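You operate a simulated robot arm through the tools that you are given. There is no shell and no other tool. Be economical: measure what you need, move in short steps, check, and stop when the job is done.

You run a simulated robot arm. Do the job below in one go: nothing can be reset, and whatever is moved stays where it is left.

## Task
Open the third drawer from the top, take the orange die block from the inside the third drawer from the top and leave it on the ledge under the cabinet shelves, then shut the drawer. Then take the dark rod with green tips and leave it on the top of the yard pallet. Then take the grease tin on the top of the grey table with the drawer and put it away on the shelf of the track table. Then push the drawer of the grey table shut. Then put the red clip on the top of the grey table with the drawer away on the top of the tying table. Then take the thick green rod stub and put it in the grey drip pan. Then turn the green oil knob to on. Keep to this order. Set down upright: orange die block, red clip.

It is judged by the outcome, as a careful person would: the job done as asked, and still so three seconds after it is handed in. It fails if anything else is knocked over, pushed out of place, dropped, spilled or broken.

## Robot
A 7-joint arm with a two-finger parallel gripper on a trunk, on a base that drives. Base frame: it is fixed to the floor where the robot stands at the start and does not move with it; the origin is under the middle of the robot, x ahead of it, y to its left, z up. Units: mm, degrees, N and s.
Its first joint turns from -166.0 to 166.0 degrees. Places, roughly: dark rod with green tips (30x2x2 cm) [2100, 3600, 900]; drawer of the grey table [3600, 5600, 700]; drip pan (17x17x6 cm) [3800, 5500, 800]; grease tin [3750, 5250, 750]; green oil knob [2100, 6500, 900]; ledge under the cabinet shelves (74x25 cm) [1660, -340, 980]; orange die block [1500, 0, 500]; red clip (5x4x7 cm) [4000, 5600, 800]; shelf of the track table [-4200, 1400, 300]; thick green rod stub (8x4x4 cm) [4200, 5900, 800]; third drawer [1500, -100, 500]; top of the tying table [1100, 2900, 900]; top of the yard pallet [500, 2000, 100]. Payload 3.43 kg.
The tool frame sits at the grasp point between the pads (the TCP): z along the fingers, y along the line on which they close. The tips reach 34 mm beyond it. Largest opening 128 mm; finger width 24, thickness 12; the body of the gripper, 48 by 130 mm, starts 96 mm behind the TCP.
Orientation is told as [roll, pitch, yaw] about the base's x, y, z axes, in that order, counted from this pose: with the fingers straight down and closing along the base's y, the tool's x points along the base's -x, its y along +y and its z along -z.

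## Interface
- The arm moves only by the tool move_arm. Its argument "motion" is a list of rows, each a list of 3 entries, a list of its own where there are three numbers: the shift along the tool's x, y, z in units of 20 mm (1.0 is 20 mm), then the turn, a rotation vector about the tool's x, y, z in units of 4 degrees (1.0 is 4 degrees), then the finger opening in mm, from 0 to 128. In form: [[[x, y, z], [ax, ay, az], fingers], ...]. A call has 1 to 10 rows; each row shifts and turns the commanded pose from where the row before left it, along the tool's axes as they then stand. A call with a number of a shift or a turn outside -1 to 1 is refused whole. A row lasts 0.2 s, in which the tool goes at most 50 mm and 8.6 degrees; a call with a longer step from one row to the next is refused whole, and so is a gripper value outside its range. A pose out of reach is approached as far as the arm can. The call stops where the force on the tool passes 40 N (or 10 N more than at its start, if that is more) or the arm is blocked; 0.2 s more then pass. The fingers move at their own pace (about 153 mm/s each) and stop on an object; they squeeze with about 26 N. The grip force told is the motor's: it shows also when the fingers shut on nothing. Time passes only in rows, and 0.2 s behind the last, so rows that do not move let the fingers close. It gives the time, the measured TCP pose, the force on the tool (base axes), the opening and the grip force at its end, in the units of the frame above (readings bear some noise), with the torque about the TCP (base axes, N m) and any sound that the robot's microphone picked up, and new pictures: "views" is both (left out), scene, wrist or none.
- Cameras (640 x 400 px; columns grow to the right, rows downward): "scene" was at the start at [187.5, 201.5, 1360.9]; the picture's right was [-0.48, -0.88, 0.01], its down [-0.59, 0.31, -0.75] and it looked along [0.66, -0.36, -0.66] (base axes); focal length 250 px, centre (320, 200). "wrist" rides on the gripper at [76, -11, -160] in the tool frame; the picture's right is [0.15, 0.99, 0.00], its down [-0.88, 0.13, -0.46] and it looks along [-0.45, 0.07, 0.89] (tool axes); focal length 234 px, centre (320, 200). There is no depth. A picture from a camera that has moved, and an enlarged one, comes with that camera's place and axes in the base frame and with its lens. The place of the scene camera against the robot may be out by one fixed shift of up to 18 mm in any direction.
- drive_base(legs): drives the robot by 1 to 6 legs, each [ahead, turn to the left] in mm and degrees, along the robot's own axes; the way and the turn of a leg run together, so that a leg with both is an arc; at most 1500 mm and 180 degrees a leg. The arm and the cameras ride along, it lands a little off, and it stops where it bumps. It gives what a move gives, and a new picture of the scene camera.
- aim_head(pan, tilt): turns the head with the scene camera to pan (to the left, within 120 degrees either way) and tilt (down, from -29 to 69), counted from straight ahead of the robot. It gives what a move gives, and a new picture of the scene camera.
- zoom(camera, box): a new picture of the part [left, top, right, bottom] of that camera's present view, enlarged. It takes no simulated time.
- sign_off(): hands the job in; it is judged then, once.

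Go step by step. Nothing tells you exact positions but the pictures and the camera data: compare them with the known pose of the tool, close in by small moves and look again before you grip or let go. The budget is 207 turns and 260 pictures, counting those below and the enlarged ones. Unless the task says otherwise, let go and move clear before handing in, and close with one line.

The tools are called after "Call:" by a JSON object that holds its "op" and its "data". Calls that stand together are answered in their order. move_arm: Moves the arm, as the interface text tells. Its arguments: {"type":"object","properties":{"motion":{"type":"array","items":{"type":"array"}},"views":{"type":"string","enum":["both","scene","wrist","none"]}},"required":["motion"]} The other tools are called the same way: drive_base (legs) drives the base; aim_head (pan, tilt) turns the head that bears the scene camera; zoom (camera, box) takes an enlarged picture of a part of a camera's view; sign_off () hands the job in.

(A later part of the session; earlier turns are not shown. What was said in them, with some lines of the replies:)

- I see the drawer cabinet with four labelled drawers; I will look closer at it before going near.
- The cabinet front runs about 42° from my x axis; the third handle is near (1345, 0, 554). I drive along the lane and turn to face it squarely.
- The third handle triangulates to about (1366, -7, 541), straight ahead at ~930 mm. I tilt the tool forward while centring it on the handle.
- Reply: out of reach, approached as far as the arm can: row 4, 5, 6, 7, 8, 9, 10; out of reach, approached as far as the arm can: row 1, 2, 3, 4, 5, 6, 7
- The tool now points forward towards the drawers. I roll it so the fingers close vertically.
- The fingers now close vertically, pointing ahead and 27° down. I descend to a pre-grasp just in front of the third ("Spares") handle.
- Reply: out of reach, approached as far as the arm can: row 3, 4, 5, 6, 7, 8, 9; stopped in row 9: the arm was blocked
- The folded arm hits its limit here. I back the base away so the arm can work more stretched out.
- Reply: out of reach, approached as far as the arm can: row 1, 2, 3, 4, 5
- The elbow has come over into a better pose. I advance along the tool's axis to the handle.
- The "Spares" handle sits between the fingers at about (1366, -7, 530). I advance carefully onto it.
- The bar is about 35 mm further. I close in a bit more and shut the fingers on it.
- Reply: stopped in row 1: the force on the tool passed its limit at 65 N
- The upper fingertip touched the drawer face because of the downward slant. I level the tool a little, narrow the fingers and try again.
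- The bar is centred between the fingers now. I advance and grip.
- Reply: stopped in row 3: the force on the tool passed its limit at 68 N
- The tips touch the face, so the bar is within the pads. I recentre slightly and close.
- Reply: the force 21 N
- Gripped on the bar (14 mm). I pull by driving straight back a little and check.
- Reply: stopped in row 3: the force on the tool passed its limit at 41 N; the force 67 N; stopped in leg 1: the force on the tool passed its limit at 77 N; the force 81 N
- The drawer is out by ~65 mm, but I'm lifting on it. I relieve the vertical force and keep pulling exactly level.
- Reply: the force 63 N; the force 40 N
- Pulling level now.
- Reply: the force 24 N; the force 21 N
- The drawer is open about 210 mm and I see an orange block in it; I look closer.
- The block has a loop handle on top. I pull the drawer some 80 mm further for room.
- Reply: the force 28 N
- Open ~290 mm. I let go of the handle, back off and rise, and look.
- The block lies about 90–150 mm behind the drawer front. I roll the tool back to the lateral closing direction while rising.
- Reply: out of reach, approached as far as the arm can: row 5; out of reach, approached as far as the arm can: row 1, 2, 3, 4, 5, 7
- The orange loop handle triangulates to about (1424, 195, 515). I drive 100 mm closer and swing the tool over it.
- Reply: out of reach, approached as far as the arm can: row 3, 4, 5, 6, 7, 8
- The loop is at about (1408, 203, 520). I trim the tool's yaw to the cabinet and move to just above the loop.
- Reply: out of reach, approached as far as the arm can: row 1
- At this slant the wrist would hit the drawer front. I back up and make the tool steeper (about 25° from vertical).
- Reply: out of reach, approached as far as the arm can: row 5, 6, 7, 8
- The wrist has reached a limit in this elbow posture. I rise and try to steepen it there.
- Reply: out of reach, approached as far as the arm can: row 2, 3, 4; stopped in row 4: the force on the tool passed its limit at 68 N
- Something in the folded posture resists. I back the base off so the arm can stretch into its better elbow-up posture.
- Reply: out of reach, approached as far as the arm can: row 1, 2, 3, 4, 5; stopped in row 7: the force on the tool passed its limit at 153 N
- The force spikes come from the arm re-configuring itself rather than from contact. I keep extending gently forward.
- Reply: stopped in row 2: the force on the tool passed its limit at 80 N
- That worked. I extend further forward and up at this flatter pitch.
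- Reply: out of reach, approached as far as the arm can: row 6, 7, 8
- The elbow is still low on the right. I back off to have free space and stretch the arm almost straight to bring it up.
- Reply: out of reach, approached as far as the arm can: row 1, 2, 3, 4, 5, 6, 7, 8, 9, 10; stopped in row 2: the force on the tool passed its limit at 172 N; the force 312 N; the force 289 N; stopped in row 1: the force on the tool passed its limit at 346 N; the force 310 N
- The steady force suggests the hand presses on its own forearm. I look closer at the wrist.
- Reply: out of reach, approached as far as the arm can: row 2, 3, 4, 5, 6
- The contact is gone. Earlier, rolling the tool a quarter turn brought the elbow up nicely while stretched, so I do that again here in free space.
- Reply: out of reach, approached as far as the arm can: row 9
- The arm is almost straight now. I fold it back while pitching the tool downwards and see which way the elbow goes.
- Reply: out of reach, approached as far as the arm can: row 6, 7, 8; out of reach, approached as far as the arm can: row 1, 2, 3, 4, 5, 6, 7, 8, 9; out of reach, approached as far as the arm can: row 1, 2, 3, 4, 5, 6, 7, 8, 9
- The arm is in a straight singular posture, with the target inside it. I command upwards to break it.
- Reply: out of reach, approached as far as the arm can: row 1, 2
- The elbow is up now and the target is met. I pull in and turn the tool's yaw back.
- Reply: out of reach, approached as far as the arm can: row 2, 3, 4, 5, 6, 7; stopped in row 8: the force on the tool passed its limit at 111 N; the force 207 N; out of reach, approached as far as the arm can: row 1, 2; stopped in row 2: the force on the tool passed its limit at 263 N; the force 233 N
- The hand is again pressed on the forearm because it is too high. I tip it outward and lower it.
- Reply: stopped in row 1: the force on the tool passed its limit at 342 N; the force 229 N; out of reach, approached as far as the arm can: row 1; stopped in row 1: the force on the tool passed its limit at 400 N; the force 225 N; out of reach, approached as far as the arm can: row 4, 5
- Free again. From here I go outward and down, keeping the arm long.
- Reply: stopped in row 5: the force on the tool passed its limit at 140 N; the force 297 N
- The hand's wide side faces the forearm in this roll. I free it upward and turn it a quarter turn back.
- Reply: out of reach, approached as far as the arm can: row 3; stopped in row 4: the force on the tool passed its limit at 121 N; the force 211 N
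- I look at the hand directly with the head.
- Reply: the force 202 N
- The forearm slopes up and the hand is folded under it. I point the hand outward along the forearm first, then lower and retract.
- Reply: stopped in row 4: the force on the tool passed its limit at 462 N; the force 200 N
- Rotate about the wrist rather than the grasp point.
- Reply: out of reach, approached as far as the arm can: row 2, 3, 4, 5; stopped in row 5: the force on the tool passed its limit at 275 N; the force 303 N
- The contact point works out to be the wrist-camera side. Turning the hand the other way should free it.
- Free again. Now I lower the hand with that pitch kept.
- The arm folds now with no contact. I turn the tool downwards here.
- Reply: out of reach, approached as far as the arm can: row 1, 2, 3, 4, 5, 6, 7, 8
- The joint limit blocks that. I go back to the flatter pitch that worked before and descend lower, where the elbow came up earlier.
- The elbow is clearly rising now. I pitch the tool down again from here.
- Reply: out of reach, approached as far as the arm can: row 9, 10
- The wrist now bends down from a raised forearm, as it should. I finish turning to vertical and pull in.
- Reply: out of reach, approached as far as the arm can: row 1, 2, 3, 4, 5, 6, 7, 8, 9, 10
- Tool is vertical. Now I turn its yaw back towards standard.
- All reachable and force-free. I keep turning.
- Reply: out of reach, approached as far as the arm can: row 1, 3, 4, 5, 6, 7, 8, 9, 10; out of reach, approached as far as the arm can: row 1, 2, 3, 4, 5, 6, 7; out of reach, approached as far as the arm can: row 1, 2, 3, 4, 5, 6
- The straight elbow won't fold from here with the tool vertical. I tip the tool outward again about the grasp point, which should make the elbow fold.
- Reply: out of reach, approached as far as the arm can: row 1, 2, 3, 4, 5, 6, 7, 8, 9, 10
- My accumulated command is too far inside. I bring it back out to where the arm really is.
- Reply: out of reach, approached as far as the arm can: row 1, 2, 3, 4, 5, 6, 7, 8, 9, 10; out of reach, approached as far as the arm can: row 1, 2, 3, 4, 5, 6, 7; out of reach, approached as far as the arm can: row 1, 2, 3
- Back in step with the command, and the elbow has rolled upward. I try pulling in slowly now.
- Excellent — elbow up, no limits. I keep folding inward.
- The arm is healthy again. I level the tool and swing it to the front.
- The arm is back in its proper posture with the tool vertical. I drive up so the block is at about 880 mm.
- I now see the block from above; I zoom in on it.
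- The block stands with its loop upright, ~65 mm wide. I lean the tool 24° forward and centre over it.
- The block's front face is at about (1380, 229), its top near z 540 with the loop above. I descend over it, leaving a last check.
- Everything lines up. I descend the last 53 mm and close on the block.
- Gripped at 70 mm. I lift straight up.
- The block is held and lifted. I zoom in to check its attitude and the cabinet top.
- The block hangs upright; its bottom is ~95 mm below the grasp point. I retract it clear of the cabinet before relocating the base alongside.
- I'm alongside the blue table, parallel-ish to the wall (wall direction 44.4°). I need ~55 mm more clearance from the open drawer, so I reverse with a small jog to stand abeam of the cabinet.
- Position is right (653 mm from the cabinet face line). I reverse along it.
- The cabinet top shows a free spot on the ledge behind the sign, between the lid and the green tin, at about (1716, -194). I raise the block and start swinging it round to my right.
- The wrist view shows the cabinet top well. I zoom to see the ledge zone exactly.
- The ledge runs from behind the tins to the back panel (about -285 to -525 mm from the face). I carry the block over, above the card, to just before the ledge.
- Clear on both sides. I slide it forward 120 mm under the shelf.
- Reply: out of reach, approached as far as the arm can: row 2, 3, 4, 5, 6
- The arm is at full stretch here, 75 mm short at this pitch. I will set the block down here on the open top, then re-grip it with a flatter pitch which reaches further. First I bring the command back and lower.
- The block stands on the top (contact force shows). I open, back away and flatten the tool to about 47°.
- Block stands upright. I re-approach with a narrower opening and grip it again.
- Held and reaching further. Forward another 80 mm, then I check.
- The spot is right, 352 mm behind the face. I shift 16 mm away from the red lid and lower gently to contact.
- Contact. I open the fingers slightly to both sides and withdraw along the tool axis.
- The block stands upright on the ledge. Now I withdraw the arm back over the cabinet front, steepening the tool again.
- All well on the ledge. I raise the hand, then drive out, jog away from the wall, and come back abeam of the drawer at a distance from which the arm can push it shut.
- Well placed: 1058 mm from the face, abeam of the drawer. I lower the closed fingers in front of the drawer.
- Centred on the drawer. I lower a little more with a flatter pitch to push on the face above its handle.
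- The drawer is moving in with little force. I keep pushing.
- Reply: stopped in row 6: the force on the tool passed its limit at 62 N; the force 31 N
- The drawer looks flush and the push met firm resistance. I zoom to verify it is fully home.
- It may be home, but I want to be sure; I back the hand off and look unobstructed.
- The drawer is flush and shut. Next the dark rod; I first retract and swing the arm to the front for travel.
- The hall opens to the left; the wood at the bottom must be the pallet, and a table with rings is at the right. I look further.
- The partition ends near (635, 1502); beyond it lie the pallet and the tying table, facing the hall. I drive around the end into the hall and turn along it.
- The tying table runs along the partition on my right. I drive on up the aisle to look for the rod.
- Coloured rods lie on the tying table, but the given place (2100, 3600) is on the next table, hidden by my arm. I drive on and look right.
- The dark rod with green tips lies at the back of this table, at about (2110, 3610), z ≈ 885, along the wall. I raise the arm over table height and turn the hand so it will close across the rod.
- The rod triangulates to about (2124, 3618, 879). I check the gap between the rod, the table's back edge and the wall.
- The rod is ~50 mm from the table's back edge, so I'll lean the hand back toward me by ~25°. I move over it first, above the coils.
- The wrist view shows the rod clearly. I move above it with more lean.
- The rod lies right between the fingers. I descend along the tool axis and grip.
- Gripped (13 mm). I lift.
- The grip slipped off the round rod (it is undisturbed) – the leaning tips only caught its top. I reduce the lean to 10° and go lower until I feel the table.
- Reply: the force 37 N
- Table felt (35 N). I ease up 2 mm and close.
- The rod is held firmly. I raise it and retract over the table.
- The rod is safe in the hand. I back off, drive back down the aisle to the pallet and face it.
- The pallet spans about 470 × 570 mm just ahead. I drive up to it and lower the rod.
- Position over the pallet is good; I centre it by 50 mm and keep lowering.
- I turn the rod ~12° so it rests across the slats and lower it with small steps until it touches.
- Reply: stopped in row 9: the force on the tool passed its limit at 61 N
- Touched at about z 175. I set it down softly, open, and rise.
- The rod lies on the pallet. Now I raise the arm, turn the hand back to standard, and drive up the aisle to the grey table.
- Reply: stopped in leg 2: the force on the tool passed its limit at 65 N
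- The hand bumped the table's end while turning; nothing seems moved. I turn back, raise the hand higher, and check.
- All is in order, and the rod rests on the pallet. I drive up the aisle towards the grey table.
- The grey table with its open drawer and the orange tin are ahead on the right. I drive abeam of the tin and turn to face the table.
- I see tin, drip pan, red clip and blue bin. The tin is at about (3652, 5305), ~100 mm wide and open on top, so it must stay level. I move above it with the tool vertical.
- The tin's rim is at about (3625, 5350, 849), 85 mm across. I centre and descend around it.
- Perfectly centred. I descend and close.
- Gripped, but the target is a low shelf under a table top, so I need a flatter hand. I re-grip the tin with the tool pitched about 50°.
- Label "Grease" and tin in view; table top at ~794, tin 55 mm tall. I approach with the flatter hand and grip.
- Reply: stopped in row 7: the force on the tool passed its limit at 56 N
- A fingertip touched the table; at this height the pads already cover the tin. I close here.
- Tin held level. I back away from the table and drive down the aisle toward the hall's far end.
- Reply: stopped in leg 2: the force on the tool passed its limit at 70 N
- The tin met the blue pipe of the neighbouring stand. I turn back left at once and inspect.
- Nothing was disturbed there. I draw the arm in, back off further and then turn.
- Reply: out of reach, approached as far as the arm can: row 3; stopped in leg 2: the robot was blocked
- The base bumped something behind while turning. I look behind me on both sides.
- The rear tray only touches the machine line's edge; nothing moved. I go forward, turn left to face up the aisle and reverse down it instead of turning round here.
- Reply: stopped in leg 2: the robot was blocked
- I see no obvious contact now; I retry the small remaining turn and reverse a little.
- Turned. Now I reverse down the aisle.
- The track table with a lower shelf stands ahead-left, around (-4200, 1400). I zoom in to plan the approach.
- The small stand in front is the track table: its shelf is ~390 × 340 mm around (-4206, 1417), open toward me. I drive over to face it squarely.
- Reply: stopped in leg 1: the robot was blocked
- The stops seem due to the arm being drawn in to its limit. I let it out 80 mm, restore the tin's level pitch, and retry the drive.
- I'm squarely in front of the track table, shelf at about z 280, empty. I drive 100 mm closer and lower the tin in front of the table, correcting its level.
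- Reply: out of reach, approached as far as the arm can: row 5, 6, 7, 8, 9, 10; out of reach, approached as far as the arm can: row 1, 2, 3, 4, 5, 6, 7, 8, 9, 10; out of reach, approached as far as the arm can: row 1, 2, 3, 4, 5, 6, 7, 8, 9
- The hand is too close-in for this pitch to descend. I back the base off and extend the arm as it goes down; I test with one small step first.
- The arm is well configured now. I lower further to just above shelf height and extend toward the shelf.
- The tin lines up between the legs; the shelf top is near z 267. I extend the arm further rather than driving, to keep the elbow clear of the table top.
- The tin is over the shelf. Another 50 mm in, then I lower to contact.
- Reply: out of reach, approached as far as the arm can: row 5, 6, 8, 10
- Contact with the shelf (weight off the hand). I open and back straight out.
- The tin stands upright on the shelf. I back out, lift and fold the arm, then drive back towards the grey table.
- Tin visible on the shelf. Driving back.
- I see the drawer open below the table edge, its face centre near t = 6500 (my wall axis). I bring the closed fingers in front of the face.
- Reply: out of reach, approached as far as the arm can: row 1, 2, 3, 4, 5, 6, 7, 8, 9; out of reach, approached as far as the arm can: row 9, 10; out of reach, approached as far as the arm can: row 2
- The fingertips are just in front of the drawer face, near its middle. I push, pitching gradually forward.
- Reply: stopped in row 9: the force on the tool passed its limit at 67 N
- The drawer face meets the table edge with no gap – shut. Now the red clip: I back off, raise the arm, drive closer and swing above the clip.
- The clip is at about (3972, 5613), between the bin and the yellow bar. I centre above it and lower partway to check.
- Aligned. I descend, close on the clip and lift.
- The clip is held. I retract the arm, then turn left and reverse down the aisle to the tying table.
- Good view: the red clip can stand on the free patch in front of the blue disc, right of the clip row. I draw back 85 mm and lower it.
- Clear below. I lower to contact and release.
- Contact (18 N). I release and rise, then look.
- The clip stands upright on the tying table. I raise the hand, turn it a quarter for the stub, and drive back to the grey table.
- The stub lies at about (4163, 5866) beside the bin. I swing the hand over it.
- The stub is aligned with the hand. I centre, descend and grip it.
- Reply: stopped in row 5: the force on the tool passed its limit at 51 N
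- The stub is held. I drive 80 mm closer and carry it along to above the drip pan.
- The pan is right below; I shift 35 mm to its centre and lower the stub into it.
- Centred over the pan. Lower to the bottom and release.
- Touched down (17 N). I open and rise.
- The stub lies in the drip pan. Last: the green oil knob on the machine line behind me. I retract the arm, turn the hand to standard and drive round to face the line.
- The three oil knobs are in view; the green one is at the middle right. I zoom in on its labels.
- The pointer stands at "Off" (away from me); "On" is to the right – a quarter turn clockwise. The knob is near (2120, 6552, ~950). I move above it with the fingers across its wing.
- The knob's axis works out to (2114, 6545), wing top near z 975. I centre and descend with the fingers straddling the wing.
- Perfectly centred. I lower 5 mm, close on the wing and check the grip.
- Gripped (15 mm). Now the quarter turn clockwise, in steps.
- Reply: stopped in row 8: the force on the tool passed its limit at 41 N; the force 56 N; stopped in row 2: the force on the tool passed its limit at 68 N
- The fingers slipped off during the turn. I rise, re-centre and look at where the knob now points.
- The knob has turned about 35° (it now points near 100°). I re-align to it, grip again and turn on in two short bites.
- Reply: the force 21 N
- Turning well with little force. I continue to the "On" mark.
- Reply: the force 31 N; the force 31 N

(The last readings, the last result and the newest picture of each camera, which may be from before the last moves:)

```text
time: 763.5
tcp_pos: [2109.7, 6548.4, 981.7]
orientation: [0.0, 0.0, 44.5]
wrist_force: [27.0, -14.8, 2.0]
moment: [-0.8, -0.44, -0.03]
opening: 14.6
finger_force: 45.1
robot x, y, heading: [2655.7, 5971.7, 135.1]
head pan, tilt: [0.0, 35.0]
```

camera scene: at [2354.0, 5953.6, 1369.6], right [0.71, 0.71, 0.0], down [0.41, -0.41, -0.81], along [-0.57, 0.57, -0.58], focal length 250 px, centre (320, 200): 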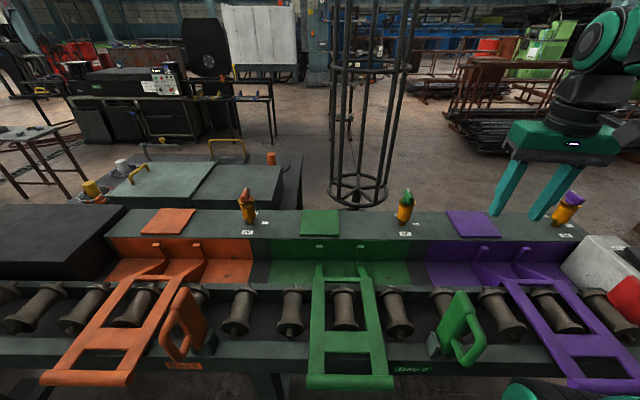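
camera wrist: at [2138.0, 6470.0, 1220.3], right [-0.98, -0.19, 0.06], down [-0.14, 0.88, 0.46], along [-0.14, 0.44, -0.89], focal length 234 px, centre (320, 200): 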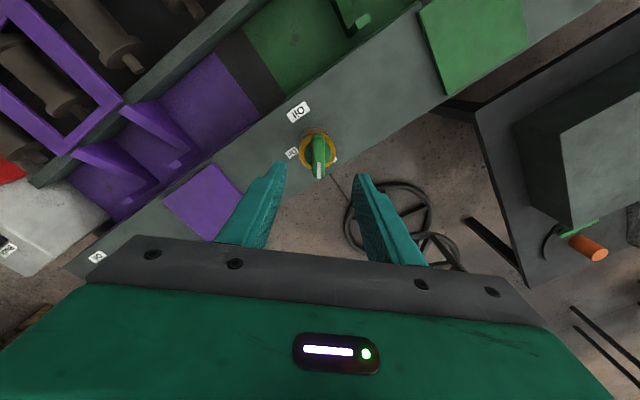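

The knob should now point at "On". I release, rise and check.

Call:
{"op": "move_arm", "data": {"motion": [[[0, 0, 0], [0, 0, 0], 40], [[0, 0, 0], [0, 0, 0], 58], [[0, 0, -1], [0, 0, 0], 58], [[0, 0, -1], [0, 0, 0], 58], [[0, 0, -1], [0, 0, 0], 58], [[0, 0, -1], [0, 0, 0], 58], [[0, 0, 0], [0, 0, 0], 58]], "views": "wrist"}}

```text
time: 765.1
tcp_pos: [2108.9, 6549.3, 1063.2]
orientation: [-0.1, 0.0, 44.6]
wrist_force: [-0.5, 0.4, -0.4]
moment: [0.01, 0.03, 0.01]
opening: 58.0
finger_force: 0.0
robot x, y, heading: [2659.9, 5969.5, 134.7]
head pan, tilt: [0.0, 35.0]
camera wrist: at [2061.7, 6488.5, 1221.8], right [-0.8, 0.6, 0.0], down [0.54, 0.71, 0.46], along [0.27, 0.36, -0.89], focal length 234 px, centre (320, 200)
```

wrist: 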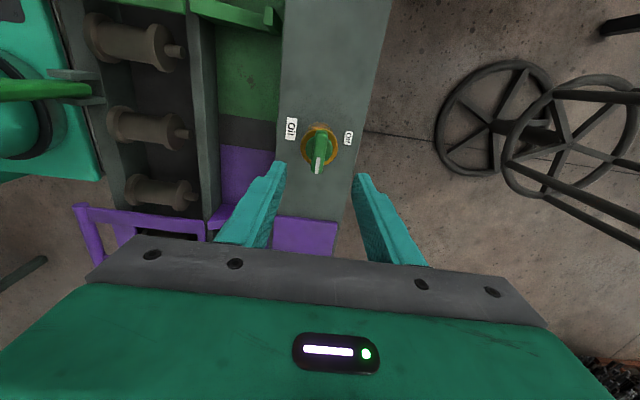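

The pointer now stands over "On" (Off label at 90° to it), and all items are placed. I raise the hand clear and hand in.

Call:
{"op": "move_arm", "data": {"motion": [[[0, 0, -1], [0, 0, 0], 58], [[0, 0, -1], [0, 0, 0], 58], [[0, 0, 0], [0, 0, 0], 58]], "views": "none"}}

Call:
{"op": "sign_off", "data": {}}

```text
time: 765.9
tcp_pos: [2108.6, 6548.9, 1102.0]
orientation: [0.1, -0.1, 44.6]
wrist_force: [0.4, -0.5, -0.8]
moment: [0.0, 0.02, 0.0]
opening: 58.0
finger_force: 0.0
robot x, y, heading: [2657.3, 5970.4, 135.3]
head pan, tilt: [0.0, 35.0]
```

```text
The job is handed in.
```

I did all seven steps in the order you gave, and the job is handed in. The hand bumped the end of the tying table once and the tin touched a stand's blue pipe once. The base also stopped against the machine line. In the pictures I took after each, nothing looked moved.
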